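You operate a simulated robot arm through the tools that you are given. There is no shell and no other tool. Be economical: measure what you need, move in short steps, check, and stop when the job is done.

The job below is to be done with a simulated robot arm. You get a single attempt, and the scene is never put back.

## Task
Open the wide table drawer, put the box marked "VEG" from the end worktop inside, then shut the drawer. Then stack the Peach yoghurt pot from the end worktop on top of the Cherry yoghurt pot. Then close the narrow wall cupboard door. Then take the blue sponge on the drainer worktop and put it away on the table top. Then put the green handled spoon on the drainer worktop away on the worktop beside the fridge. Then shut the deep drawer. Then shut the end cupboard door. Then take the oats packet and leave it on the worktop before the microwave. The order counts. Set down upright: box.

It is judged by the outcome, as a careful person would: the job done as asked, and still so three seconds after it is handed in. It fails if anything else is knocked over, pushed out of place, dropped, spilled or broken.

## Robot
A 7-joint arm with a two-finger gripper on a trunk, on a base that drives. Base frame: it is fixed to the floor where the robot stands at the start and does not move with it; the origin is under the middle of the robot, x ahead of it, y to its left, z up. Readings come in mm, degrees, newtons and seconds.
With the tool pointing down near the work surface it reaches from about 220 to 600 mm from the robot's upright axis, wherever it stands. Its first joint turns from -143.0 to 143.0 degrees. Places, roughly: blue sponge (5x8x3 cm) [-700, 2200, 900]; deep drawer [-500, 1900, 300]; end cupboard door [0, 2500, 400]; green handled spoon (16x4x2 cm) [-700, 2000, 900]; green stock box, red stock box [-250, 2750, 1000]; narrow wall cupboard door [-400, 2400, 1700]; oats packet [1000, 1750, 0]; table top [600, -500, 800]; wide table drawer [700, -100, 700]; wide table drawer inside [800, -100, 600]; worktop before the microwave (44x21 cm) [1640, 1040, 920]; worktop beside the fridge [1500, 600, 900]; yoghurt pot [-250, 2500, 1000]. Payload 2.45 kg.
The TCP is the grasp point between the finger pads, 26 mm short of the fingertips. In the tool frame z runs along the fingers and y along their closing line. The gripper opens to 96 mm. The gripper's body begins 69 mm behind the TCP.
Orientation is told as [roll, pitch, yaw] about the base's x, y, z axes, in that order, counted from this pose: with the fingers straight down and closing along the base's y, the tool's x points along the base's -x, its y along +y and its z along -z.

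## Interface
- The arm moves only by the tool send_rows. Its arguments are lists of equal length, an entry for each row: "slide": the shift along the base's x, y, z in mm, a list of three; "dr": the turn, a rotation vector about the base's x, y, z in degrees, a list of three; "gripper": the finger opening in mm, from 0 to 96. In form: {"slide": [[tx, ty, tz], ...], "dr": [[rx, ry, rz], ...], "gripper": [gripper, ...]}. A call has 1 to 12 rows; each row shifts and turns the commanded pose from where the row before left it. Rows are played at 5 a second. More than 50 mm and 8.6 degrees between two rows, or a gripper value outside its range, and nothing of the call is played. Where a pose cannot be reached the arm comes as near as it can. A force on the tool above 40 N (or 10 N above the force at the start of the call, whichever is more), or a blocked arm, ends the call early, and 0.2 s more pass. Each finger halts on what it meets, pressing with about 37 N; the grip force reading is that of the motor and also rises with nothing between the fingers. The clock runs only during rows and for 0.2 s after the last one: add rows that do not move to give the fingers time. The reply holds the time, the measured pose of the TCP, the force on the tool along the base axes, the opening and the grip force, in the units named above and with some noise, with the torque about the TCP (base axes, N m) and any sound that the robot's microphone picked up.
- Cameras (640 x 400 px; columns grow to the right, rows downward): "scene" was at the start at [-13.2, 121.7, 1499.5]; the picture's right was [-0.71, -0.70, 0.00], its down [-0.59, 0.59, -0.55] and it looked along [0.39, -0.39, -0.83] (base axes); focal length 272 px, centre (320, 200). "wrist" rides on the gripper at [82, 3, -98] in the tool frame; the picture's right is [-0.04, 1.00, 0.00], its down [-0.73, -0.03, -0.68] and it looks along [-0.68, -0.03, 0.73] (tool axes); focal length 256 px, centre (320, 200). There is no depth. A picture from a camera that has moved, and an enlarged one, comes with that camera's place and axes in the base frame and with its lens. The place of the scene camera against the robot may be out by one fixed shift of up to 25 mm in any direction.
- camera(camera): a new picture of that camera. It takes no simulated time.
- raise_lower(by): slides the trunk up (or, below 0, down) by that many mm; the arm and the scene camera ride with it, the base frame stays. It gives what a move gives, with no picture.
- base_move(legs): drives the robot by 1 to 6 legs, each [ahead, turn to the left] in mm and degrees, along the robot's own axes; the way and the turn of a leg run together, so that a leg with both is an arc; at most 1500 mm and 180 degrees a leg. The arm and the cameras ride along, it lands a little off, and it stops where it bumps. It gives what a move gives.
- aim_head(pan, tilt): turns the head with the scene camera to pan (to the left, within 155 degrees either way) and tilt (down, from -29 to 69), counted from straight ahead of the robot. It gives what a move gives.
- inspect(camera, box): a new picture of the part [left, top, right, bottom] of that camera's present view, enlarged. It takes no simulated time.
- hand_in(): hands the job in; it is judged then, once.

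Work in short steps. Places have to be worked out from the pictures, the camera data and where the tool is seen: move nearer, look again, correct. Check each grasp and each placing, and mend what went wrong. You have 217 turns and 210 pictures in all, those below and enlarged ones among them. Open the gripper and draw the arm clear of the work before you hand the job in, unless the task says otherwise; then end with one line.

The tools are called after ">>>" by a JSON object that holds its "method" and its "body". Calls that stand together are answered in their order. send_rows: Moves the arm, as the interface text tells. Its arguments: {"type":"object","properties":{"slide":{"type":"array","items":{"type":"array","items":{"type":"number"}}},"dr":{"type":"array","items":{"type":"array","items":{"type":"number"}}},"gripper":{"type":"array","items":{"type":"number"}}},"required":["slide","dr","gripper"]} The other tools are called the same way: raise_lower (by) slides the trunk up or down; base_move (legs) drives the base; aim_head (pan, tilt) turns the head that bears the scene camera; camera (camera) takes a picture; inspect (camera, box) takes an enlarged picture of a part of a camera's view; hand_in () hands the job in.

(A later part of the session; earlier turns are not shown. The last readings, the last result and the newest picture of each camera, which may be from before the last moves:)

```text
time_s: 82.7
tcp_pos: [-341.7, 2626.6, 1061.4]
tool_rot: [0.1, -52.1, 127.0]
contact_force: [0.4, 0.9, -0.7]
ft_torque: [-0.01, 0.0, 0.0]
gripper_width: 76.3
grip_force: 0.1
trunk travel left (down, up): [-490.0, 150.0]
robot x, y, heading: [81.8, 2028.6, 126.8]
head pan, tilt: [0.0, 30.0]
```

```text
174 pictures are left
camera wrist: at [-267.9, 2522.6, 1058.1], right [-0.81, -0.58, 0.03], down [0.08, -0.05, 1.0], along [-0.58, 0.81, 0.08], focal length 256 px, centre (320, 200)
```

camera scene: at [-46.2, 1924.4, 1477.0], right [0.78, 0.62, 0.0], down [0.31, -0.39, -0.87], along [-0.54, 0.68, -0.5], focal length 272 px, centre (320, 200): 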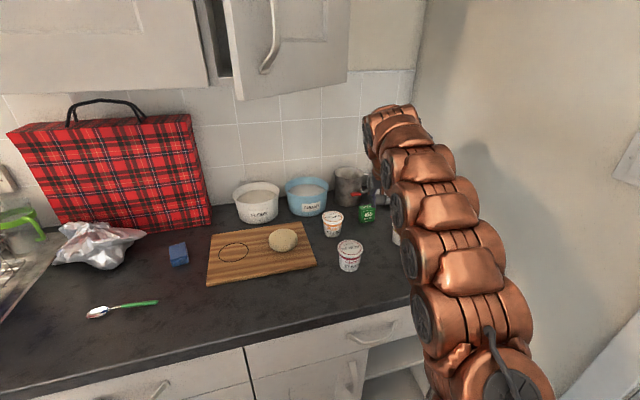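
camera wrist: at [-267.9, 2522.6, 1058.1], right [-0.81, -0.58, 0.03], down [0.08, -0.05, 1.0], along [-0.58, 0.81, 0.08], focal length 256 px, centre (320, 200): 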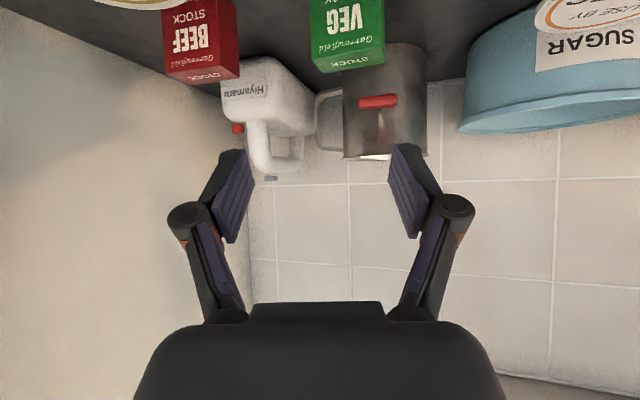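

Refined box centre ≈ (−413,2682). I move over it with a small −8° yaw toward the box's orientation.

>>> {"method": "send_rows", "body": {"slide": [[-24, 19, 0], [-24, 19, 0], [-23, 18, -10], [0, 0, -20]], "dr": [[0, 0, -4], [0, 0, -4], [0, 0, 0], [0, 0, 0]], "gripper": [84, 84, 84, 84]}}

>>> {"method": "camera", "body": {"camera": "wrist"}}

>>> {"method": "inspect", "body": {"camera": "scene", "box": [300, 120, 460, 220]}}

```text
time_s: 83.7
tcp_pos: [-415.4, 2683.5, 1031.1]
tool_rot: [0.1, -52.2, 119.0]
contact_force: [0.9, -0.4, 0.9]
ft_torque: [-0.05, 0.05, -0.01]
gripper_width: 83.9
grip_force: 0.1
trunk travel left (down, up): [-490.0, 150.0]
robot x, y, heading: [84.8, 2026.6, 126.8]
head pan, tilt: [0.0, 30.0]
```

```text
173 pictures are left
camera wrist: at [-355.4, 2570.1, 1028.2], right [-0.89, -0.46, 0.03], down [0.07, -0.06, 1.0], along [-0.46, 0.88, 0.09], focal length 256 px, centre (320, 200)
```

wrist: 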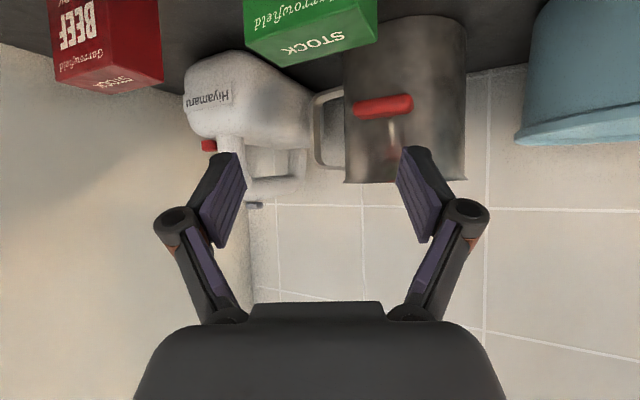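

```text
4.00 times, centred on (380, 170) of scene
camera zoom: at [-100.9, 1942.2, 1477.1], right [0.8, 0.6, 0.0], down [0.3, -0.4, -0.87], along [-0.52, 0.69, -0.5], focal length 1087 px, centre (80, 320)
```

zoom: 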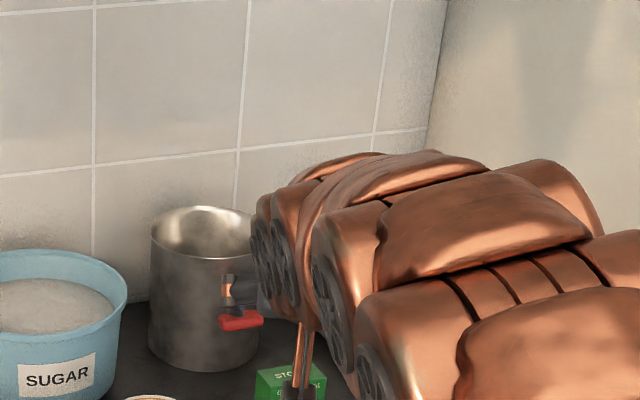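

TCP is over the box within a few mm. I back 5 mm and descend straight to z≈945.

>>> {"method": "send_rows", "body": {"slide": [[2, -4, -20], [0, 0, -22], [0, 0, -22], [0, 0, -22]], "dr": [[0, 0, 0], [0, 0, 0], [0, 0, 0], [0, 0, 0]], "gripper": [84, 84, 84, 84]}}

>>> {"method": "camera", "body": {"camera": "wrist"}}

```text
time_s: 84.7
tcp_pos: [-410.3, 2678.4, 944.7]
tool_rot: [0.1, -52.1, 118.8]
contact_force: [-0.1, -0.1, 0.2]
ft_torque: [0.01, 0.03, 0.02]
gripper_width: 84.2
grip_force: 0.1
trunk travel left (down, up): [-490.0, 150.0]
robot x, y, heading: [81.5, 2030.3, 127.0]
head pan, tilt: [0.0, 30.0]
```

```text
171 pictures are left
camera wrist: at [-352.0, 2565.6, 942.8], right [-0.89, -0.46, 0.03], down [0.07, -0.06, 1.0], along [-0.46, 0.89, 0.08], focal length 256 px, centre (320, 200)
```

wrist: 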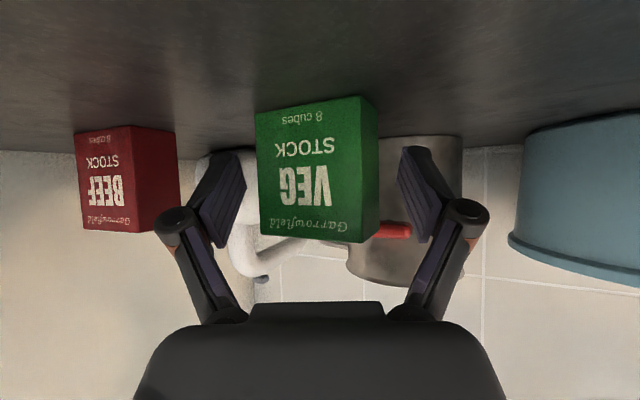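

Box is centred between the fingers. I move 5 mm forward and close.

>>> {"method": "send_rows", "body": {"slide": [[-2, 4, 0], [0, 0, 0], [0, 0, 0], [0, 0, 0], [0, 0, 0]], "dr": [[0, 0, 0], [0, 0, 0], [0, 0, 0], [0, 0, 0], [0, 0, 0]], "gripper": [70, 60, 45, 45, 45]}}

>>> {"method": "camera", "body": {"camera": "wrist"}}

```text
time_s: 85.9
tcp_pos: [-413.7, 2682.5, 945.5]
tool_rot: [0.1, -52.1, 118.9]
contact_force: [-0.2, -1.1, 4.2]
ft_torque: [-0.1, 0.05, 0.03]
gripper_width: 56.2
grip_force: 37.1
trunk travel left (down, up): [-490.0, 150.0]
robot x, y, heading: [85.5, 2034.2, 126.9]
head pan, tilt: [0.0, 30.0]
```

```text
170 pictures are left
camera wrist: at [-354.2, 2569.4, 942.8], right [-0.89, -0.46, 0.03], down [0.07, -0.06, 1.0], along [-0.46, 0.88, 0.08], focal length 256 px, centre (320, 200)
```

wrist: 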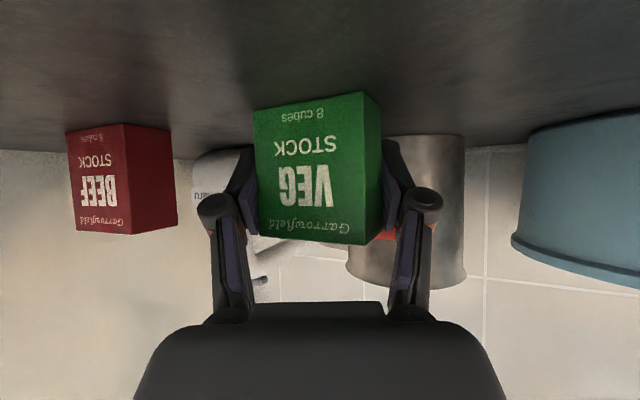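

Gripped (56 mm). I lift 90 mm and reverse 300 mm, to set the box temporarily near the counter's front for a vertical re-grasp (needed for the drawer).

>>> {"method": "send_rows", "body": {"slide": [[0, 0, 15], [0, 0, 25], [0, 0, 25], [0, 0, 25]], "dr": [[0, 0, 0], [0, 0, 0], [0, 0, 0], [0, 0, 0]], "gripper": [45, 45, 45, 45]}}

>>> {"method": "base_move", "body": {"legs": [[-300, 0]]}}

>>> {"method": "camera", "body": {"camera": "wrist"}}

>>> {"method": "camera", "body": {"camera": "scene"}}

```text
time_s: 86.9
tcp_pos: [-414.3, 2681.2, 1036.7]
tool_rot: [0.1, -52.1, 118.9]
contact_force: [-0.8, -1.0, -0.8]
ft_torque: [0.02, 0.05, -0.01]
gripper_width: 56.2
grip_force: 37.3
trunk travel left (down, up): [-490.0, 150.0]
robot x, y, heading: [84.6, 2029.3, 126.8]
head pan, tilt: [0.0, 30.0]
```

```text
time_s: 88.9
tcp_pos: [-233.1, 2444.5, 1034.0]
tool_rot: [0.1, -52.1, 118.9]
contact_force: [-0.1, -0.7, -1.1]
ft_torque: [0.04, -0.01, 0.02]
gripper_width: 56.5
grip_force: 37.3
trunk travel left (down, up): [-490.0, 150.0]
robot x, y, heading: [260.6, 1784.9, 126.8]
head pan, tilt: [0.0, 30.0]
```

```text
169 pictures are left
camera wrist: at [-173.5, 2330.3, 1032.5], right [-0.89, -0.46, 0.03], down [0.07, -0.06, 1.0], along [-0.46, 0.89, 0.08], focal length 256 px, centre (320, 200)
```

wrist: 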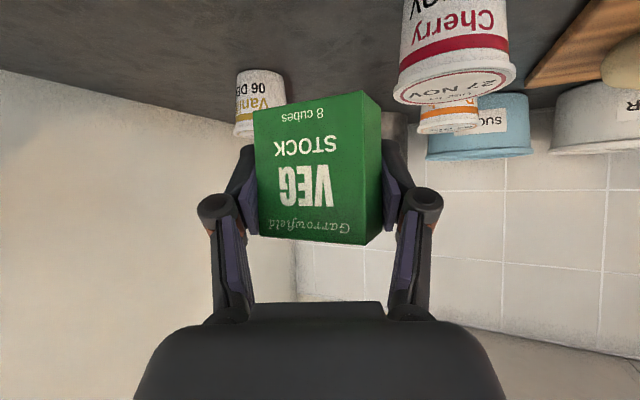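

```text
168 pictures are left
camera scene: at [79.1, 1703.0, 1477.1], right [0.8, 0.6, 0.0], down [0.3, -0.4, -0.87], along [-0.52, 0.69, -0.5], focal length 272 px, centre (320, 200)
```

scene: 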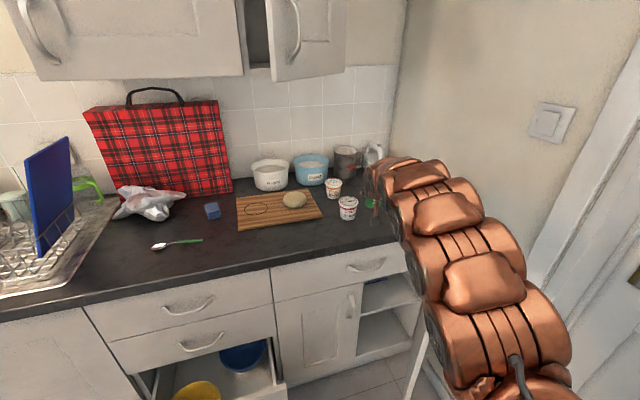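

Spot at u1849, n−1615 is clear, ~45 mm inside the edge. I lower to the original grasp height and release.

>>> {"method": "send_rows", "body": {"slide": [[0, 0, -25], [0, 0, -25], [0, 0, -20], [0, 0, -10], [0, 0, -8], [0, 0, 0], [0, 0, 0], [0, 0, 0]], "dr": [[0, 0, 0], [0, 0, 0], [0, 0, 0], [0, 0, 0], [0, 0, 0], [0, 0, 0], [0, 0, 0], [0, 0, 0]], "gripper": [45, 45, 45, 45, 45, 60, 84, 84]}}

>>> {"method": "camera", "body": {"camera": "wrist"}}

```text
time_s: 90.7
tcp_pos: [-234.0, 2444.7, 946.8]
tool_rot: [0.0, -52.2, 118.9]
contact_force: [-0.6, 0.6, 0.9]
ft_torque: [-0.02, -0.03, -0.01]
gripper_width: 84.2
grip_force: 0.0
trunk travel left (down, up): [-490.0, 150.0]
robot x, y, heading: [261.5, 1789.5, 126.8]
head pan, tilt: [0.0, 30.0]
```

```text
167 pictures are left
camera wrist: at [-173.9, 2330.6, 944.8], right [-0.89, -0.46, 0.03], down [0.07, -0.06, 1.0], along [-0.46, 0.89, 0.08], focal length 256 px, centre (320, 200)
```

wrist: 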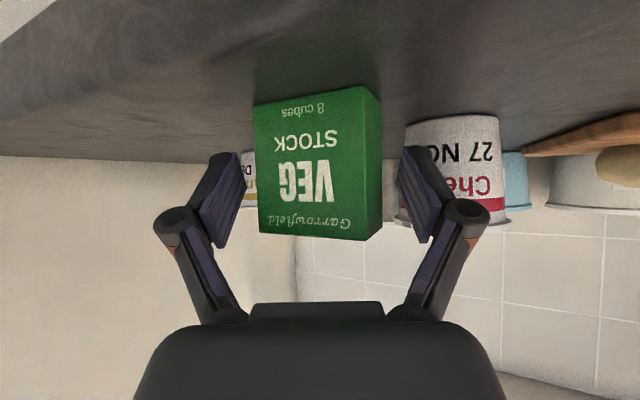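

Box stands upright. I rise, turn the tool vertical while retracting, then drive forward 262 mm for a vertical grasp.

>>> {"method": "send_rows", "body": {"slide": [[0, 0, 40], [0, 0, 40], [0, 0, 35], [18.6, -24.8, 0], [18.6, -24.8, 0], [18.6, -24.8, 0], [18.6, -24.8, 0], [18.6, -24.8, 0], [18.6, -24.8, 0], [18.6, -24.8, 0]], "dr": [[0, 0, 0], [0, 0, 0], [0, 0, 0], [-6.52, -3.61, 0], [-6.52, -3.61, 0], [-6.52, -3.61, 0], [-6.52, -3.61, 0], [-6.52, -3.61, 0], [-6.52, -3.61, 0], [-6.52, -3.61, 0]], "gripper": [84, 84, 84, 84, 84, 84, 84, 84, 84, 84]}}

>>> {"method": "base_move", "body": {"legs": [[250, 0]]}}

>>> {"method": "camera", "body": {"camera": "wrist"}}

```text
time_s: 92.9
tcp_pos: [-102.6, 2269.3, 1062.4]
tool_rot: [0.0, 0.3, 119.0]
contact_force: [0.5, 0.5, 0.5]
ft_torque: [0.02, -0.01, 0.01]
gripper_width: 84.1
grip_force: 0.1
trunk travel left (down, up): [-490.0, 150.0]
robot x, y, heading: [261.6, 1787.7, 126.7]
head pan, tilt: [0.0, 30.0]
```

```text
time_s: 94.8
tcp_pos: [-253.2, 2469.5, 1063.2]
tool_rot: [0.0, 0.1, 119.0]
contact_force: [-0.6, -0.5, 1.1]
ft_torque: [0.01, 0.01, -0.01]
gripper_width: 84.2
grip_force: 0.0
trunk travel left (down, up): [-490.0, 150.0]
robot x, y, heading: [109.8, 1989.4, 127.1]
head pan, tilt: [0.0, 30.0]
```

```text
166 pictures are left
camera wrist: at [-217.4, 2396.1, 1162.2], right [-0.89, -0.45, 0.0], down [-0.33, 0.66, 0.68], along [-0.3, 0.61, -0.74], focal length 256 px, centre (320, 200)
```

wrist: 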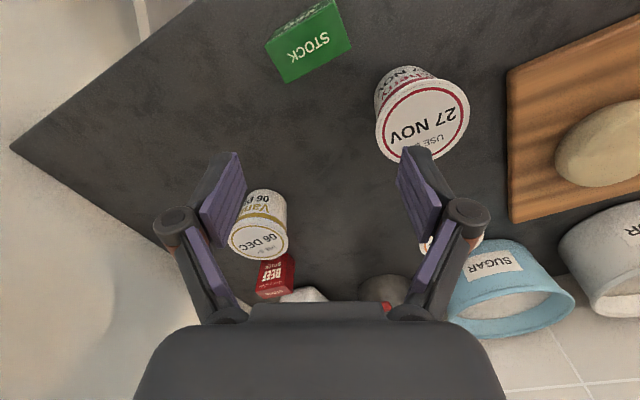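

Box top centre ≈ (−228,2435), its width lies along 55°. I yaw the tool +26° to match and move over it.

>>> {"method": "send_rows", "body": {"slide": [[6.4, -8.7, -10], [6.4, -8.7, -10], [6.4, -8.7, -10], [6.4, -8.7, -10]], "dr": [[0, 0, 6.5], [0, 0, 6.5], [0, 0, 6.5], [0, 0, 6.5]], "gripper": [80, 80, 80, 80]}}

>>> {"method": "camera", "body": {"camera": "wrist"}}

```text
time_s: 95.8
tcp_pos: [-229.8, 2434.9, 1022.8]
tool_rot: [0.1, 0.0, 145.1]
contact_force: [-0.2, 0.3, -0.4]
ft_torque: [0.02, 0.01, 0.01]
gripper_width: 79.8
grip_force: 0.0
trunk travel left (down, up): [-490.0, 150.0]
robot x, y, heading: [112.0, 1989.2, 127.0]
head pan, tilt: [0.0, 30.0]
```

```text
165 pictures are left
camera wrist: at [-164.1, 2385.1, 1122.2], right [-0.6, -0.8, 0.0], down [-0.59, 0.44, 0.68], along [-0.54, 0.41, -0.73], focal length 256 px, centre (320, 200)
```

wrist: 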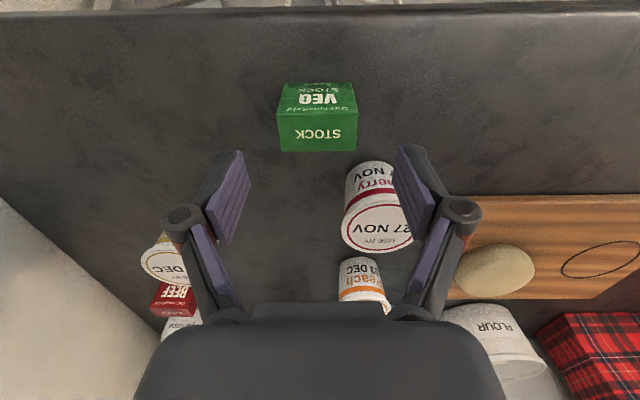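

Aligned and centred. Descend to z≈943 and close.

>>> {"method": "send_rows", "body": {"slide": [[0, 0, -27], [0, 0, -27], [0, 0, -25], [0, 0, 0], [0, 0, 0], [0, 0, 0], [0, 0, 0]], "dr": [[0, 0, 0], [0, 0, 0], [0, 0, 0], [0, 0, 0], [0, 0, 0], [0, 0, 0], [0, 0, 0]], "gripper": [80, 80, 80, 60, 40, 40, 40]}}

>>> {"method": "camera", "body": {"camera": "wrist"}}

```text
time_s: 97.3
tcp_pos: [-228.7, 2435.0, 942.5]
tool_rot: [0.0, 0.1, 145.0]
contact_force: [-0.4, 0.4, -0.2]
ft_torque: [0.02, 0.01, -0.01]
gripper_width: 51.3
grip_force: 37.2
trunk travel left (down, up): [-490.0, 150.0]
robot x, y, heading: [110.4, 1989.0, 127.1]
head pan, tilt: [0.0, 30.0]
```

```text
164 pictures are left
camera wrist: at [-164.0, 2385.9, 1042.7], right [-0.61, -0.8, 0.0], down [-0.59, 0.45, 0.68], along [-0.54, 0.41, -0.74], focal length 256 px, centre (320, 200)
```

wrist: 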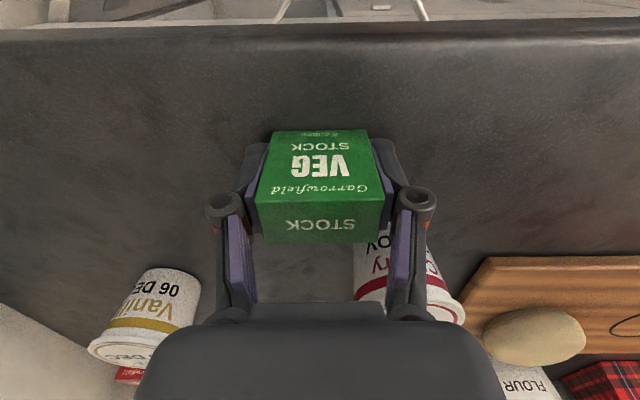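

Firm vertical grip. I lift 150 mm, back away and drive to the table drawer.

>>> {"method": "send_rows", "body": {"slide": [[0, 0, 20], [0, 0, 40], [0, 0, 45], [0, 0, 45]], "dr": [[0, 0, 0], [0, 0, 0], [0, 0, 0], [0, 0, 0]], "gripper": [40, 40, 40, 40]}}

>>> {"method": "base_move", "body": {"legs": [[-350, 0], [0, 107], [1220, 0], [0, 90]]}}

>>> {"method": "aim_head", "body": {"pan": 0, "tilt": 45}}

>>> {"method": "camera", "body": {"camera": "scene"}}

>>> {"method": "camera", "body": {"camera": "wrist"}}

```text
time_s: 98.3
tcp_pos: [-229.7, 2433.7, 1093.9]
tool_rot: [0.0, 0.1, 145.0]
contact_force: [-0.4, 0.3, -0.4]
ft_torque: [-0.05, -0.01, 0.0]
gripper_width: 51.5
grip_force: 37.0
trunk travel left (down, up): [-490.0, 150.0]
robot x, y, heading: [111.7, 1990.3, 126.9]
head pan, tilt: [0.0, 30.0]
```

```text
time_s: 114.8
tcp_pos: [60.9, 383.5, 1093.6]
tool_rot: [0.1, 0.1, -18.2]
contact_force: [0.5, 0.0, -1.4]
ft_torque: [0.0, 0.0, 0.04]
gripper_width: 51.4
grip_force: 36.7
trunk travel left (down, up): [-490.0, 150.0]
robot x, y, heading: [-389.4, 709.7, -35.9]
head pan, tilt: [0.0, 30.0]
```

```text
time_s: 115.5
tcp_pos: [60.8, 383.5, 1093.0]
tool_rot: [0.0, 0.0, -18.3]
contact_force: [-1.0, 1.0, -0.9]
ft_torque: [0.02, -0.01, 0.0]
gripper_width: 51.1
grip_force: 36.4
trunk travel left (down, up): [-490.0, 150.0]
robot x, y, heading: [-394.0, 711.9, -36.1]
head pan, tilt: [0.0, 45.0]
```

```text
163 pictures are left
camera scene: at [-272.0, 829.1, 1454.6], right [-0.59, -0.81, 0.0], down [-0.57, 0.42, -0.71], along [0.57, -0.42, -0.71], focal length 272 px, centre (320, 200)
```

scene: 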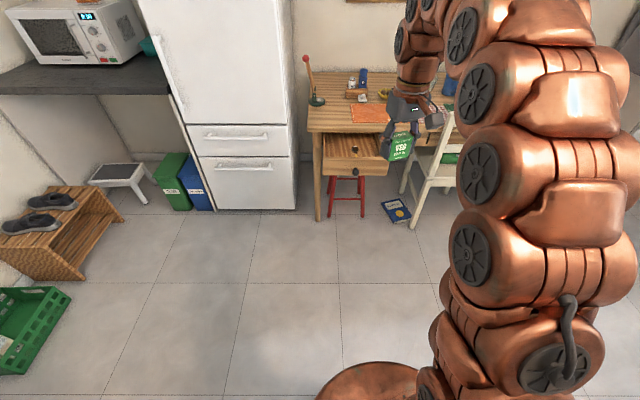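

```text
162 pictures are left
camera wrist: at [-14.5, 412.5, 1192.8], right [0.35, 0.94, 0.0], down [0.69, -0.26, 0.68], along [0.63, -0.24, -0.74], focal length 256 px, centre (320, 200)
```

wrist: 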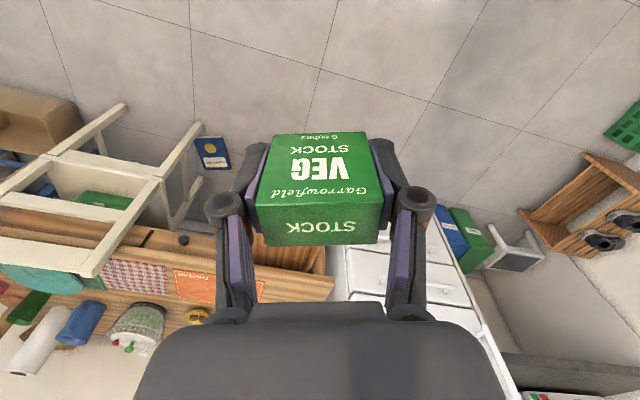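

TCP is at u347, 561 mm ahead. I square the tool with the drawer, drive 560 mm ahead and check before lowering.

>>> {"method": "send_rows", "body": {"slide": [[0, 0, 0], [0, 0, 0], [0, 0, 0]], "dr": [[0, 0, -5.8], [0, 0, -5.8], [0, 0, -5.8]], "gripper": [40, 40, 40]}}

>>> {"method": "base_move", "body": {"legs": [[560, 0]]}}

>>> {"method": "camera", "body": {"camera": "wrist"}}

>>> {"method": "camera", "body": {"camera": "scene"}}

```text
time_s: 116.3
tcp_pos: [61.6, 384.0, 1092.6]
tool_rot: [0.0, 0.1, -35.7]
contact_force: [0.1, 0.3, -0.4]
ft_torque: [-0.02, 0.02, 0.02]
gripper_width: 51.3
grip_force: 36.9
trunk travel left (down, up): [-490.0, 150.0]
robot x, y, heading: [-391.0, 712.3, -36.2]
head pan, tilt: [0.0, 45.0]
```

```text
time_s: 119.5
tcp_pos: [511.4, 58.3, 1093.1]
tool_rot: [0.0, 0.1, -35.4]
contact_force: [-0.7, 0.4, -0.9]
ft_torque: [-0.01, -0.01, 0.01]
gripper_width: 51.1
grip_force: 37.2
trunk travel left (down, up): [-490.0, 150.0]
robot x, y, heading: [54.5, 384.9, -36.1]
head pan, tilt: [0.0, 45.0]
```

```text
161 pictures are left
camera wrist: at [447.4, 107.9, 1192.7], right [0.61, 0.79, 0.0], down [0.58, -0.45, 0.68], along [0.54, -0.41, -0.74], focal length 256 px, centre (320, 200)
```

wrist: 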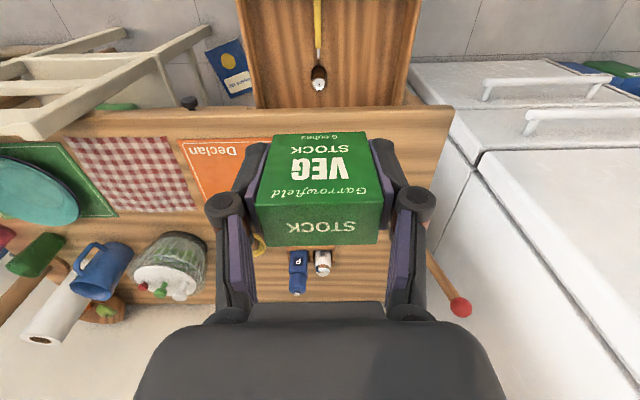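

```text
160 pictures are left
camera scene: at [176.3, 502.4, 1454.5], right [-0.59, -0.81, 0.0], down [-0.57, 0.42, -0.71], along [0.57, -0.42, -0.71], focal length 272 px, centre (320, 200)
```

scene: 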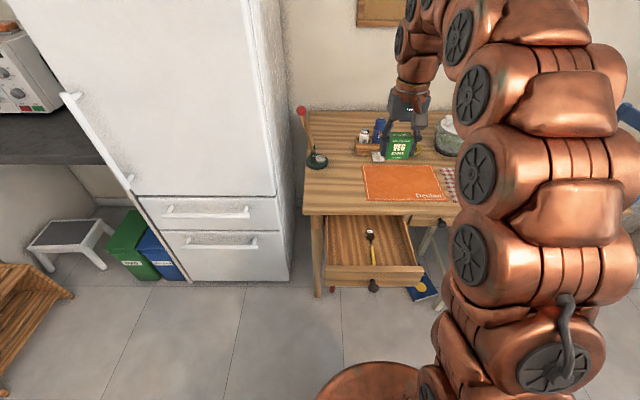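

A utensil lies along the drawer's middle (u≈342); the right part (u≈400–480) is free. I shift to u432, n400 and lower the trunk until the box is just above the drawer.

>>> {"method": "base_move", "body": {"legs": [[30, 0]]}}

>>> {"method": "send_rows", "body": {"slide": [[20.7, 38.3, 0], [20.7, 38.3, 0]], "dr": [[0, 0, 0], [0, 0, 0]], "gripper": [40, 40]}}

>>> {"method": "raise_lower", "body": {"by": -300}}

>>> {"method": "camera", "body": {"camera": "wrist"}}

>>> {"method": "camera", "body": {"camera": "scene"}}

```text
time_s: 120.4
tcp_pos: [535.2, 40.8, 1093.5]
tool_rot: [0.1, 0.0, -35.5]
contact_force: [0.6, -0.7, -0.8]
ft_torque: [0.02, 0.03, 0.02]
gripper_width: 51.2
grip_force: 37.1
trunk travel left (down, up): [-490.0, 150.0]
robot x, y, heading: [80.5, 367.9, -36.1]
head pan, tilt: [0.0, 45.0]
```

```text
time_s: 121.0
tcp_pos: [577.9, 117.2, 1093.7]
tool_rot: [-0.1, 0.1, -35.5]
contact_force: [0.3, -1.1, -1.9]
ft_torque: [0.05, -0.02, 0.0]
gripper_width: 51.0
grip_force: 36.9
trunk travel left (down, up): [-490.0, 150.0]
robot x, y, heading: [83.0, 364.2, -36.0]
head pan, tilt: [0.0, 45.0]
```

```text
time_s: 124.0
tcp_pos: [577.4, 116.7, 792.5]
tool_rot: [0.0, 0.0, -35.3]
contact_force: [0.1, 0.3, -0.7]
ft_torque: [-0.02, 0.0, 0.0]
gripper_width: 51.2
grip_force: 36.4
trunk travel left (down, up): [-190.0, 450.0]
robot x, y, heading: [80.7, 367.4, -36.3]
head pan, tilt: [0.0, 45.0]
```

```text
159 pictures are left
camera wrist: at [513.7, 167.1, 893.0], right [0.61, 0.79, 0.0], down [0.58, -0.45, 0.68], along [0.54, -0.41, -0.74], focal length 256 px, centre (320, 200)
```

wrist: 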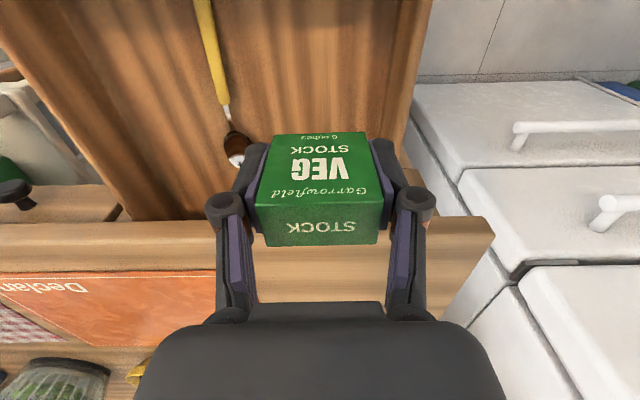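

```text
158 pictures are left
camera scene: at [201.1, 484.4, 1154.5], right [-0.59, -0.81, 0.0], down [-0.57, 0.42, -0.71], along [0.57, -0.42, -0.71], focal length 272 px, centre (320, 200)
```

scene: 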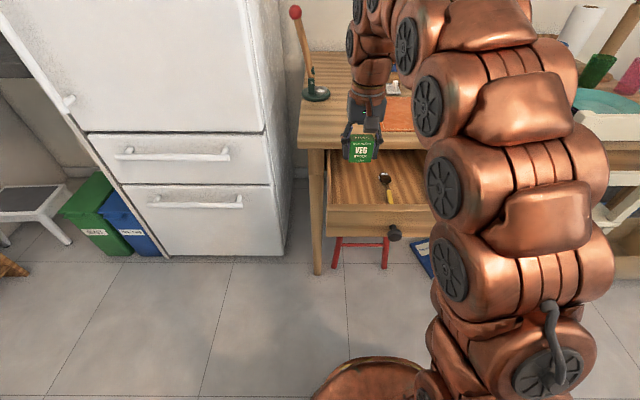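

Clear on both sides. I lower in steps, then finely until contact.

>>> {"method": "send_rows", "body": {"slide": [[0, 0, -25], [0, 0, -25], [0, 0, -25], [0, 0, -15], [0, 0, -8]], "dr": [[0, 0, 0], [0, 0, 0], [0, 0, 0], [0, 0, 0], [0, 0, 0]], "gripper": [40, 40, 40, 40, 40]}}

>>> {"method": "camera", "body": {"camera": "wrist"}}

>>> {"method": "inspect", "body": {"camera": "scene", "box": [300, 100, 460, 200]}}

```text
time_s: 125.2
tcp_pos: [577.5, 118.1, 695.1]
tool_rot: [0.0, 0.1, -35.4]
contact_force: [-0.3, -0.6, -0.4]
ft_torque: [0.01, 0.02, 0.02]
gripper_width: 50.9
grip_force: 37.2
trunk travel left (down, up): [-190.0, 450.0]
robot x, y, heading: [81.5, 362.4, -36.2]
head pan, tilt: [0.0, 45.0]
```

```text
157 pictures are left
camera wrist: at [513.8, 167.5, 794.5], right [0.61, 0.79, 0.0], down [0.58, -0.45, 0.68], along [0.54, -0.41, -0.74], focal length 256 px, centre (320, 200)
```

wrist: 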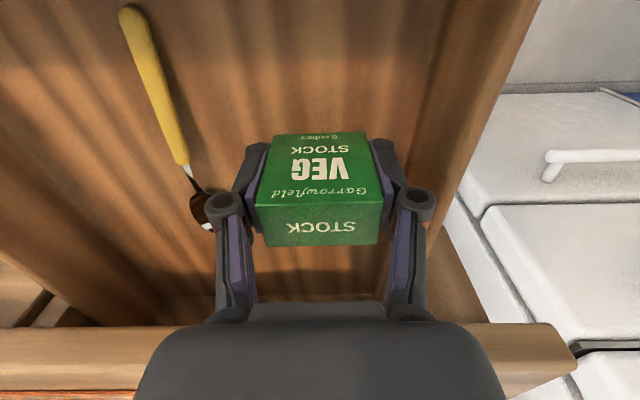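

```text
4.00 times, centred on (380, 150) of scene
camera zoom: at [201.1, 484.4, 1154.5], right [-0.59, -0.81, 0.0], down [-0.57, 0.42, -0.71], along [0.57, -0.42, -0.71], focal length 1087 px, centre (80, 400)
```

zoom: 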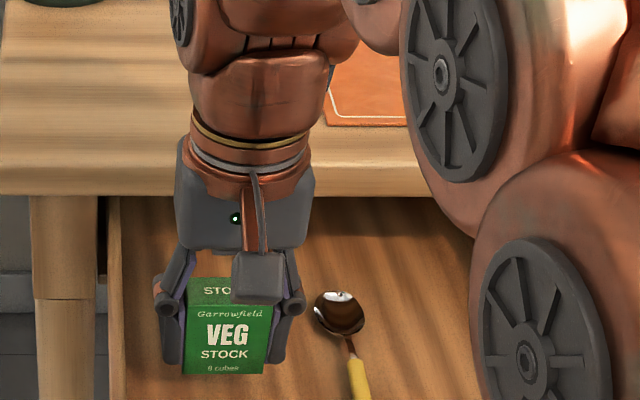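

No contact yet at z 695. Lower finely.

>>> {"method": "send_rows", "body": {"slide": [[0, 0, -6], [0, 0, -6], [0, 0, -6], [0, 0, -6]], "dr": [[0, 0, 0], [0, 0, 0], [0, 0, 0], [0, 0, 0]], "gripper": [40, 40, 40, 40]}}

```text
time_s: 126.2
tcp_pos: [577.0, 116.7, 670.7]
tool_rot: [-0.1, 0.1, -35.4]
contact_force: [0.5, -0.4, -1.2]
ft_torque: [0.0, 0.0, -0.01]
gripper_width: 51.3
grip_force: 37.1
trunk travel left (down, up): [-190.0, 450.0]
robot x, y, heading: [81.2, 365.7, -36.0]
head pan, tilt: [0.0, 45.0]
```

>>> {"method": "send_rows", "body": {"slide": [[0, 0, -4], [0, 0, -4], [0, 0, -4], [0, 0, -4]], "dr": [[0, 0, 0], [0, 0, 0], [0, 0, 0], [0, 0, 0]], "gripper": [40, 40, 40, 40]}}

>>> {"method": "inspect", "body": {"camera": "scene", "box": [300, 100, 460, 200]}}

```text
time_s: 127.3
tcp_pos: [577.7, 118.1, 657.5]
tool_rot: [0.0, -0.2, -35.4]
contact_force: [-0.6, 0.4, 20.1]
ft_torque: [0.07, 0.22, 0.04]
gripper_width: 51.2
grip_force: 37.1
trunk travel left (down, up): [-190.0, 450.0]
robot x, y, heading: [82.3, 365.9, -36.1]
head pan, tilt: [0.0, 45.0]
stopped in row 4: the force on the tool passed its limit at 42 N (the readings are from after the stop); the commanded pose is now the measured one
```

```text
4.00 times, centred on (380, 150) of scene
camera zoom: at [200.4, 484.7, 1154.4], right [-0.59, -0.81, 0.0], down [-0.57, 0.42, -0.71], along [0.57, -0.42, -0.71], focal length 1087 px, centre (80, 400)
```

zoom: 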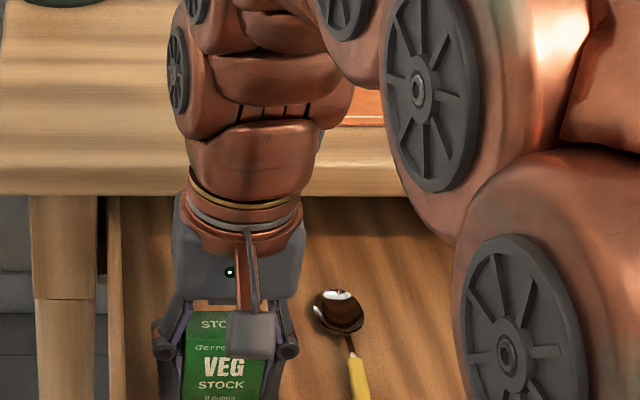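

Box has touched the drawer floor. I release and rise.

>>> {"method": "send_rows", "body": {"slide": [[0, 0, 1], [0, 0, 0], [0, 0, 0], [0, 0, 20], [0, 0, 30], [0, 0, 40], [0, 0, 40]], "dr": [[0, 0, 0], [0, 0, 0], [0, 0, 0], [0, 0, 0], [0, 0, 0], [0, 0, 0], [0, 0, 0]], "gripper": [52, 66, 68, 68, 68, 68, 68]}}

>>> {"method": "camera", "body": {"camera": "wrist"}}

```text
time_s: 128.9
tcp_pos: [576.6, 118.1, 787.9]
tool_rot: [0.0, -0.1, -35.3]
contact_force: [-0.1, 0.3, -0.2]
ft_torque: [0.0, 0.03, 0.0]
gripper_width: 67.6
grip_force: 0.1
trunk travel left (down, up): [-190.0, 450.0]
robot x, y, heading: [80.7, 366.1, -36.0]
head pan, tilt: [0.0, 45.0]
```

```text
154 pictures are left
camera wrist: at [513.0, 167.7, 887.4], right [0.61, 0.79, 0.0], down [0.58, -0.45, 0.68], along [0.54, -0.42, -0.73], focal length 256 px, centre (320, 200)
```

wrist: 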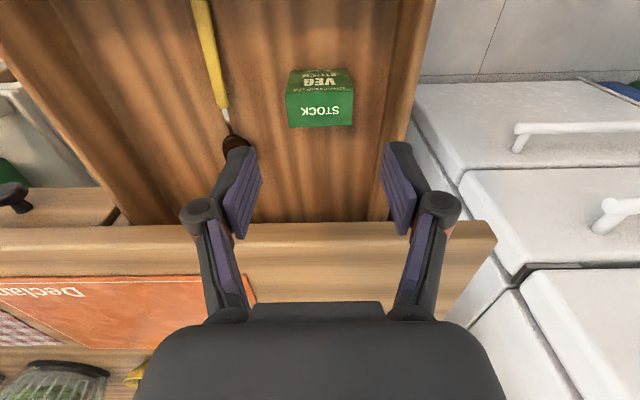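

Box stands upright inside the drawer. I back off and turn the tool horizontal to push the drawer shut, fingers straddling the knob.

>>> {"method": "base_move", "body": {"legs": [[-420, 0]]}}

>>> {"method": "send_rows", "body": {"slide": [[4, -11.5, -10], [4, -11.5, -10], [4, -11.5, -10], [4, -11.5, -10], [4, -11.5, -10], [4, -11.5, -10], [4, -11.5, -10], [4, -11.5, -10], [4, -11.5, -10], [4, -11.5, -10], [4, -11.5, -10]], "dr": [[-4.775, -6.645, 0], [-4.775, -6.645, 0], [-4.775, -6.645, 0], [-4.775, -6.645, 0], [-4.775, -6.645, 0], [-4.775, -6.645, 0], [-4.775, -6.645, 0], [-4.775, -6.645, 0], [-4.775, -6.645, 0], [-4.775, -6.645, 0], [-4.775, -6.645, 0]], "gripper": [76, 76, 76, 76, 76, 76, 76, 76, 76, 76, 76]}}

>>> {"method": "camera", "body": {"camera": "wrist"}}

```text
time_s: 131.5
tcp_pos: [237.1, 364.0, 787.4]
tool_rot: [0.0, -0.2, -35.5]
contact_force: [0.0, 0.5, 0.4]
ft_torque: [-0.01, -0.04, 0.01]
gripper_width: 68.1
grip_force: 0.0
trunk travel left (down, up): [-190.0, 450.0]
robot x, y, heading: [-255.7, 613.6, -35.9]
head pan, tilt: [0.0, 45.0]
```

```text
time_s: 133.9
tcp_pos: [273.9, 196.4, 729.0]
tool_rot: [-152.1, -89.6, 116.4]
contact_force: [0.5, 1.0, -0.2]
ft_torque: [-0.02, -0.01, 0.01]
gripper_width: 76.0
grip_force: 0.1
out of reach, approached as far as the arm can: row 9, 10
trunk travel left (down, up): [-190.0, 450.0]
robot x, y, heading: [-257.4, 612.2, -36.3]
head pan, tilt: [0.0, 45.0]
```

```text
153 pictures are left
camera wrist: at [195.8, 256.4, 648.1], right [0.58, 0.81, 0.04], down [-0.57, 0.38, 0.73], along [0.58, -0.45, 0.68], focal length 256 px, centre (320, 200)
```

wrist: 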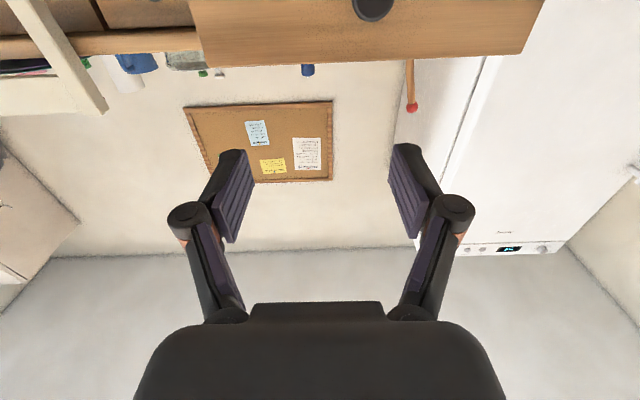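

I lower 55 mm and shift 38 mm along u to line up with the knob.

>>> {"method": "raise_lower", "body": {"by": -55}}

>>> {"method": "send_rows", "body": {"slide": [[11.5, 15.8, 0], [11.5, 15.8, 0]], "dr": [[0, 0, 0], [0, 0, 0]], "gripper": [76, 76]}}

>>> {"method": "camera", "body": {"camera": "wrist"}}

```text
time_s: 134.9
tcp_pos: [273.1, 197.3, 672.6]
tool_rot: [-125.1, -89.7, 89.3]
contact_force: [0.4, 0.2, 0.4]
ft_torque: [-0.02, 0.0, -0.01]
gripper_width: 76.1
grip_force: 0.1
trunk travel left (down, up): [-135.0, 505.0]
robot x, y, heading: [-256.4, 612.4, -36.0]
head pan, tilt: [0.0, 45.0]
```

```text
time_s: 135.5
tcp_pos: [297.5, 227.9, 674.3]
tool_rot: [-108.8, -90.0, 73.1]
contact_force: [-0.2, 0.1, 0.3]
ft_torque: [0.0, -0.02, 0.04]
gripper_width: 76.4
grip_force: 0.0
trunk travel left (down, up): [-135.0, 505.0]
robot x, y, heading: [-258.4, 615.3, -36.1]
head pan, tilt: [0.0, 45.0]
```

```text
152 pictures are left
camera wrist: at [219.2, 288.0, 593.7], right [0.58, 0.81, 0.04], down [-0.57, 0.37, 0.73], along [0.58, -0.45, 0.68], focal length 256 px, centre (320, 200)
```

wrist: 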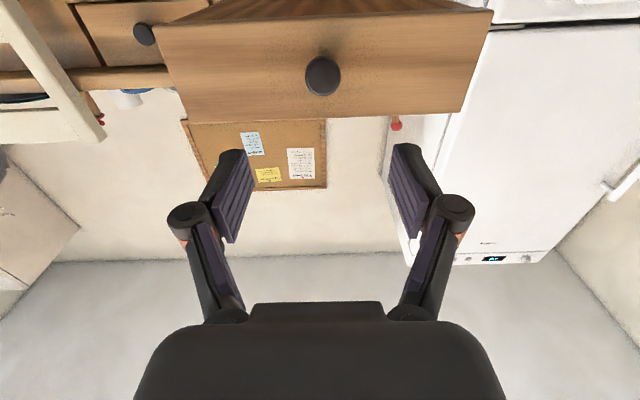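

Aligned. I push by driving ahead 380 mm, then finish with the arm under force feedback.

>>> {"method": "base_move", "body": {"legs": [[380, 0]]}}

>>> {"method": "camera", "body": {"camera": "wrist"}}

```text
time_s: 137.9
tcp_pos: [603.7, 5.8, 674.5]
tool_rot: [-105.7, -89.8, 70.2]
contact_force: [0.0, 0.1, -0.2]
ft_torque: [-0.03, 0.0, -0.03]
gripper_width: 75.9
grip_force: 0.0
trunk travel left (down, up): [-135.0, 505.0]
robot x, y, heading: [50.9, 392.6, -35.8]
head pan, tilt: [0.0, 45.0]
```

```text
151 pictures are left
camera wrist: at [527.8, 64.9, 593.7], right [0.58, 0.81, 0.04], down [-0.57, 0.37, 0.73], along [0.58, -0.45, 0.68], focal length 256 px, centre (320, 200)
```

wrist: 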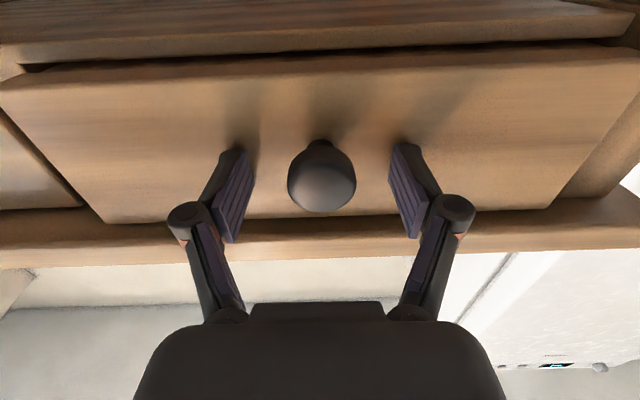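

Nearly closed. I push the last ~20 mm with small arm rows.

>>> {"method": "send_rows", "body": {"slide": [[6.5, -4.7, 0], [6.5, -4.7, 0], [5, -3.5, 0], [5, -3.5, 0], [5, -3.5, 0]], "dr": [[0, 0, 0], [0, 0, 0], [0, 0, 0], [0, 0, 0], [0, 0, 0]], "gripper": [76, 76, 76, 76, 76]}}

>>> {"method": "camera", "body": {"camera": "wrist"}}

```text
time_s: 139.0
tcp_pos: [627.2, -10.0, 673.0]
tool_rot: [-23.8, -89.6, -11.8]
contact_force: [-52.3, 36.2, 3.5]
ft_torque: [-0.06, -0.2, 0.18]
gripper_width: 89.4
grip_force: 40.1
trunk travel left (down, up): [-135.0, 505.0]
robot x, y, heading: [47.1, 390.2, -36.2]
head pan, tilt: [0.0, 45.0]
stopped in row 5: the force on the tool passed its limit at 44 N (the readings are from after the stop); the commanded pose is now the measured one
```

```text
150 pictures are left
camera wrist: at [549.2, 49.3, 593.4], right [0.58, 0.81, 0.04], down [-0.57, 0.37, 0.74], along [0.58, -0.45, 0.68], focal length 256 px, centre (320, 200)
```

wrist: 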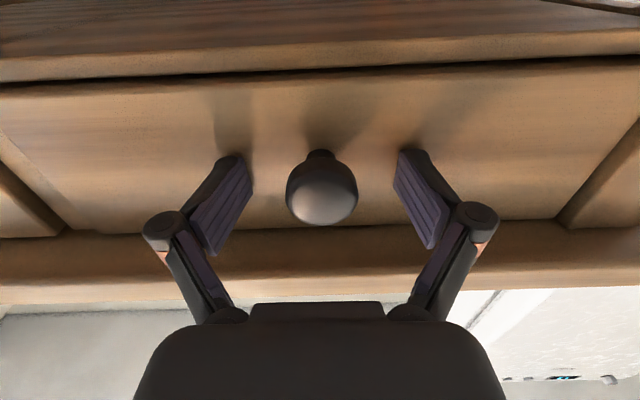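

Drawer is shut. I back away, restore the tool to vertical, raise the trunk, and return toward the end worktop.

>>> {"method": "send_rows", "body": {"slide": [[-12, 9, 0], [-20, 14, 0]], "dr": [[0, 0, 0], [0, 0, 0]], "gripper": [90, 90]}}

>>> {"method": "base_move", "body": {"legs": [[-480, 0]]}}

>>> {"method": "inspect", "body": {"camera": "scene", "box": [240, 80, 480, 230]}}

>>> {"method": "send_rows", "body": {"slide": [[-16, 11.7, 5], [-16, 11.7, 5], [-16, 11.7, 5], [-16, 11.7, 5], [-16, 11.7, 5], [-16, 11.7, 5], [-16, 11.7, 5], [-16, 11.7, 5], [-16, 11.7, 5], [-16, 11.7, 5], [-16, 11.7, 5]], "dr": [[4.75, 6.64, 0], [4.75, 6.64, 0], [4.75, 6.64, 0], [4.75, 6.64, 0], [4.75, 6.64, 0], [4.75, 6.64, 0], [4.75, 6.64, 0], [4.75, 6.64, 0], [4.75, 6.64, 0], [4.75, 6.64, 0], [4.75, 6.64, 0]], "gripper": [90, 90, 90, 90, 90, 90, 90, 90, 90, 90, 90]}}

>>> {"method": "raise_lower", "body": {"by": 355}}

>>> {"method": "base_move", "body": {"legs": [[0, 90], [1180, 0], [0, 68]]}}

```text
time_s: 139.6
tcp_pos: [604.9, 7.8, 677.0]
tool_rot: [-39.8, -89.8, 4.3]
contact_force: [-0.7, -0.3, 0.2]
ft_torque: [-0.01, -0.02, 0.0]
gripper_width: 90.2
grip_force: 0.1
out of reach, approached as far as the arm can: row 2
trunk travel left (down, up): [-135.0, 505.0]
robot x, y, heading: [45.4, 390.2, -36.1]
head pan, tilt: [0.0, 45.0]
```

```text
time_s: 142.5
tcp_pos: [216.2, 290.1, 676.6]
tool_rot: [-31.5, -89.7, -4.1]
contact_force: [1.2, 0.1, 0.1]
ft_torque: [-0.02, -0.01, 0.04]
gripper_width: 90.1
grip_force: 0.0
trunk travel left (down, up): [-135.0, 505.0]
robot x, y, heading: [-338.0, 673.5, -36.0]
head pan, tilt: [0.0, 45.0]
```

```text
2.67 times, centred on (360, 155) of scene
camera zoom: at [-219.6, 790.3, 1099.5], right [-0.59, -0.81, 0.0], down [-0.57, 0.42, -0.71], along [0.57, -0.42, -0.71], focal length 725 px, centre (213, 320)
```

zoom: 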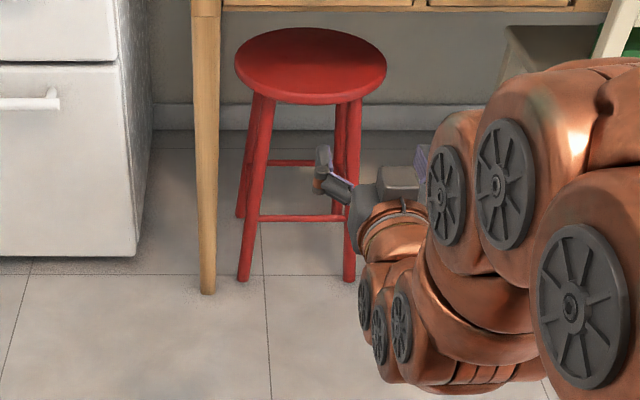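

```text
time_s: 144.9
tcp_pos: [39.0, 419.2, 730.5]
tool_rot: [0.0, 0.2, -35.5]
contact_force: [-0.7, -0.2, 0.2]
ft_torque: [0.0, -0.01, 0.0]
gripper_width: 90.2
grip_force: 0.1
trunk travel left (down, up): [-135.0, 505.0]
robot x, y, heading: [-336.0, 671.1, -36.0]
head pan, tilt: [0.0, 45.0]
```

```text
time_s: 148.3
tcp_pos: [39.2, 417.3, 1086.3]
tool_rot: [-0.1, 0.0, -35.5]
contact_force: [-0.1, 0.4, -0.7]
ft_torque: [0.0, -0.07, 0.0]
gripper_width: 90.0
grip_force: 0.0
trunk travel left (down, up): [-490.0, 150.0]
robot x, y, heading: [-338.7, 668.1, -36.2]
head pan, tilt: [0.0, 45.0]
```

```text
time_s: 161.0
tcp_pos: [99.8, 1994.6, 1086.8]
tool_rot: [0.0, 0.0, 122.6]
contact_force: [-0.6, -0.5, -0.3]
ft_torque: [0.02, 0.0, -0.01]
gripper_width: 90.0
grip_force: 0.0
trunk travel left (down, up): [-490.0, 150.0]
robot x, y, heading: [351.2, 1619.2, 121.9]
head pan, tilt: [0.0, 45.0]
```

Driving to the standing spot between drawer and door, then wrist view.

>>> {"method": "base_move", "body": {"legs": [[0, 1.4], [480, 0]]}}

>>> {"method": "camera", "body": {"camera": "wrist"}}

```text
time_s: 164.2
tcp_pos: [-173.8, 2389.8, 1085.5]
tool_rot: [0.0, 0.1, 123.9]
contact_force: [-0.1, 0.5, -0.1]
ft_torque: [0.02, -0.01, -0.03]
gripper_width: 90.0
grip_force: 0.0
trunk travel left (down, up): [-490.0, 150.0]
robot x, y, heading: [94.6, 2021.2, 123.2]
head pan, tilt: [0.0, 45.0]
```

```text
148 pictures are left
camera wrist: at [-130.2, 2320.1, 1186.0], right [-0.85, -0.52, 0.0], down [-0.38, 0.63, 0.68], along [-0.36, 0.58, -0.73], focal length 256 px, centre (320, 200)
```

wrist: 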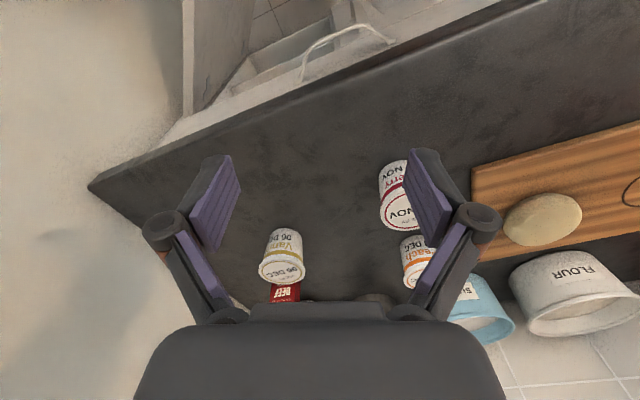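

I extend toward the Peach pot with a 35° tilt, staying high, to view it.

>>> {"method": "send_rows", "body": {"slide": [[-37, 12, 0], [-37, 12, 0], [-37, 12, 0], [-37, 12, 0], [-37, 12, 0], [-30, 10, 0]], "dr": [[5.81, 3.9, 0], [5.81, 3.9, 0], [5.81, 3.9, 0], [5.81, 3.9, 0], [5.81, 3.9, 0], [0, 0, 0]], "gripper": [96, 96, 96, 96, 96, 96]}}

>>> {"method": "camera", "body": {"camera": "wrist"}}

```text
time_s: 165.7
tcp_pos: [-389.1, 2459.8, 1086.0]
tool_rot: [0.0, -35.1, 123.8]
contact_force: [1.6, 0.7, 0.0]
ft_torque: [0.02, 0.03, 0.02]
gripper_width: 96.1
grip_force: 0.1
trunk travel left (down, up): [-490.0, 150.0]
robot x, y, heading: [93.0, 2018.5, 123.4]
head pan, tilt: [0.0, 45.0]
```

```text
147 pictures are left
camera wrist: at [-322.1, 2355.3, 1121.6], right [-0.85, -0.53, 0.02], down [-0.09, 0.19, 0.98], along [-0.52, 0.83, -0.21], focal length 256 px, centre (320, 200)
```

wrist: 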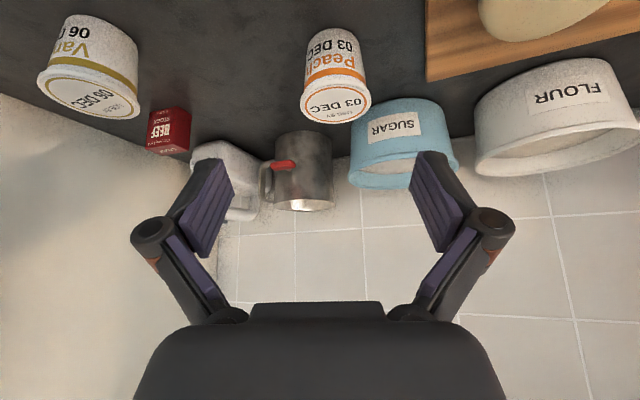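

Peach at ≈(−460,2545), top z≈968, Ø67. I move above it with −8° yaw so the camera bracket clears Cherry.

>>> {"method": "send_rows", "body": {"slide": [[-18, 21, -8], [-18, 21, -8], [-18, 21, -8], [-17, 22, -8]], "dr": [[0, 0, -4], [0, 0, -4], [0, 0, 0], [0, 0, 0]], "gripper": [96, 96, 96, 96]}}

>>> {"method": "camera", "body": {"camera": "wrist"}}

>>> {"method": "aim_head", "body": {"pan": 10, "tilt": 35}}

>>> {"method": "camera", "body": {"camera": "scene"}}

```text
time_s: 166.7
tcp_pos: [-459.8, 2543.9, 1056.8]
tool_rot: [0.1, -35.1, 116.0]
contact_force: [0.3, -0.7, 0.6]
ft_torque: [-0.04, -0.02, 0.0]
gripper_width: 96.0
grip_force: 0.0
trunk travel left (down, up): [-490.0, 150.0]
robot x, y, heading: [89.9, 2017.1, 123.4]
head pan, tilt: [0.0, 45.0]
```

```text
146 pictures are left
camera wrist: at [-408.4, 2431.9, 1090.5], right [-0.91, -0.41, 0.02], down [-0.06, 0.2, 0.98], along [-0.4, 0.89, -0.21], focal length 256 px, centre (320, 200)
```

wrist: 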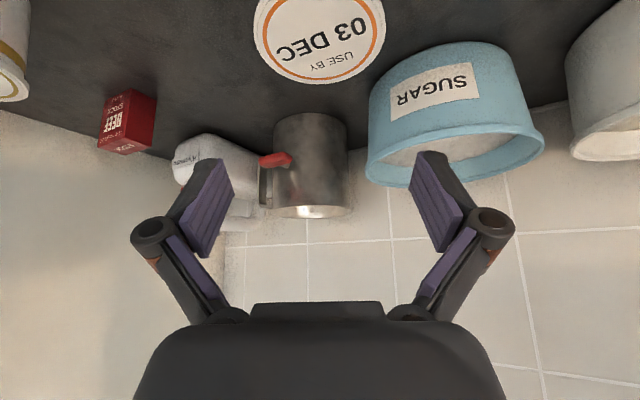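

```text
time_s: 167.4
tcp_pos: [-459.1, 2545.3, 1054.8]
tool_rot: [0.0, -35.0, 115.9]
contact_force: [-0.7, 0.3, -0.6]
ft_torque: [0.0, 0.04, -0.03]
gripper_width: 96.2
grip_force: 0.2
trunk travel left (down, up): [-490.0, 150.0]
robot x, y, heading: [90.3, 2023.1, 123.5]
head pan, tilt: [10.0, 35.0]
```

```text
145 pictures are left
camera scene: at [-106.7, 1931.5, 1469.3], right [0.73, 0.69, 0.0], down [0.39, -0.42, -0.82], along [-0.56, 0.6, -0.57], focal length 272 px, centre (320, 200)
```

scene: 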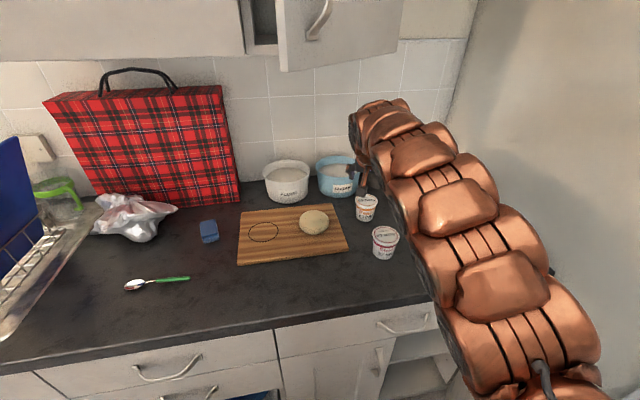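

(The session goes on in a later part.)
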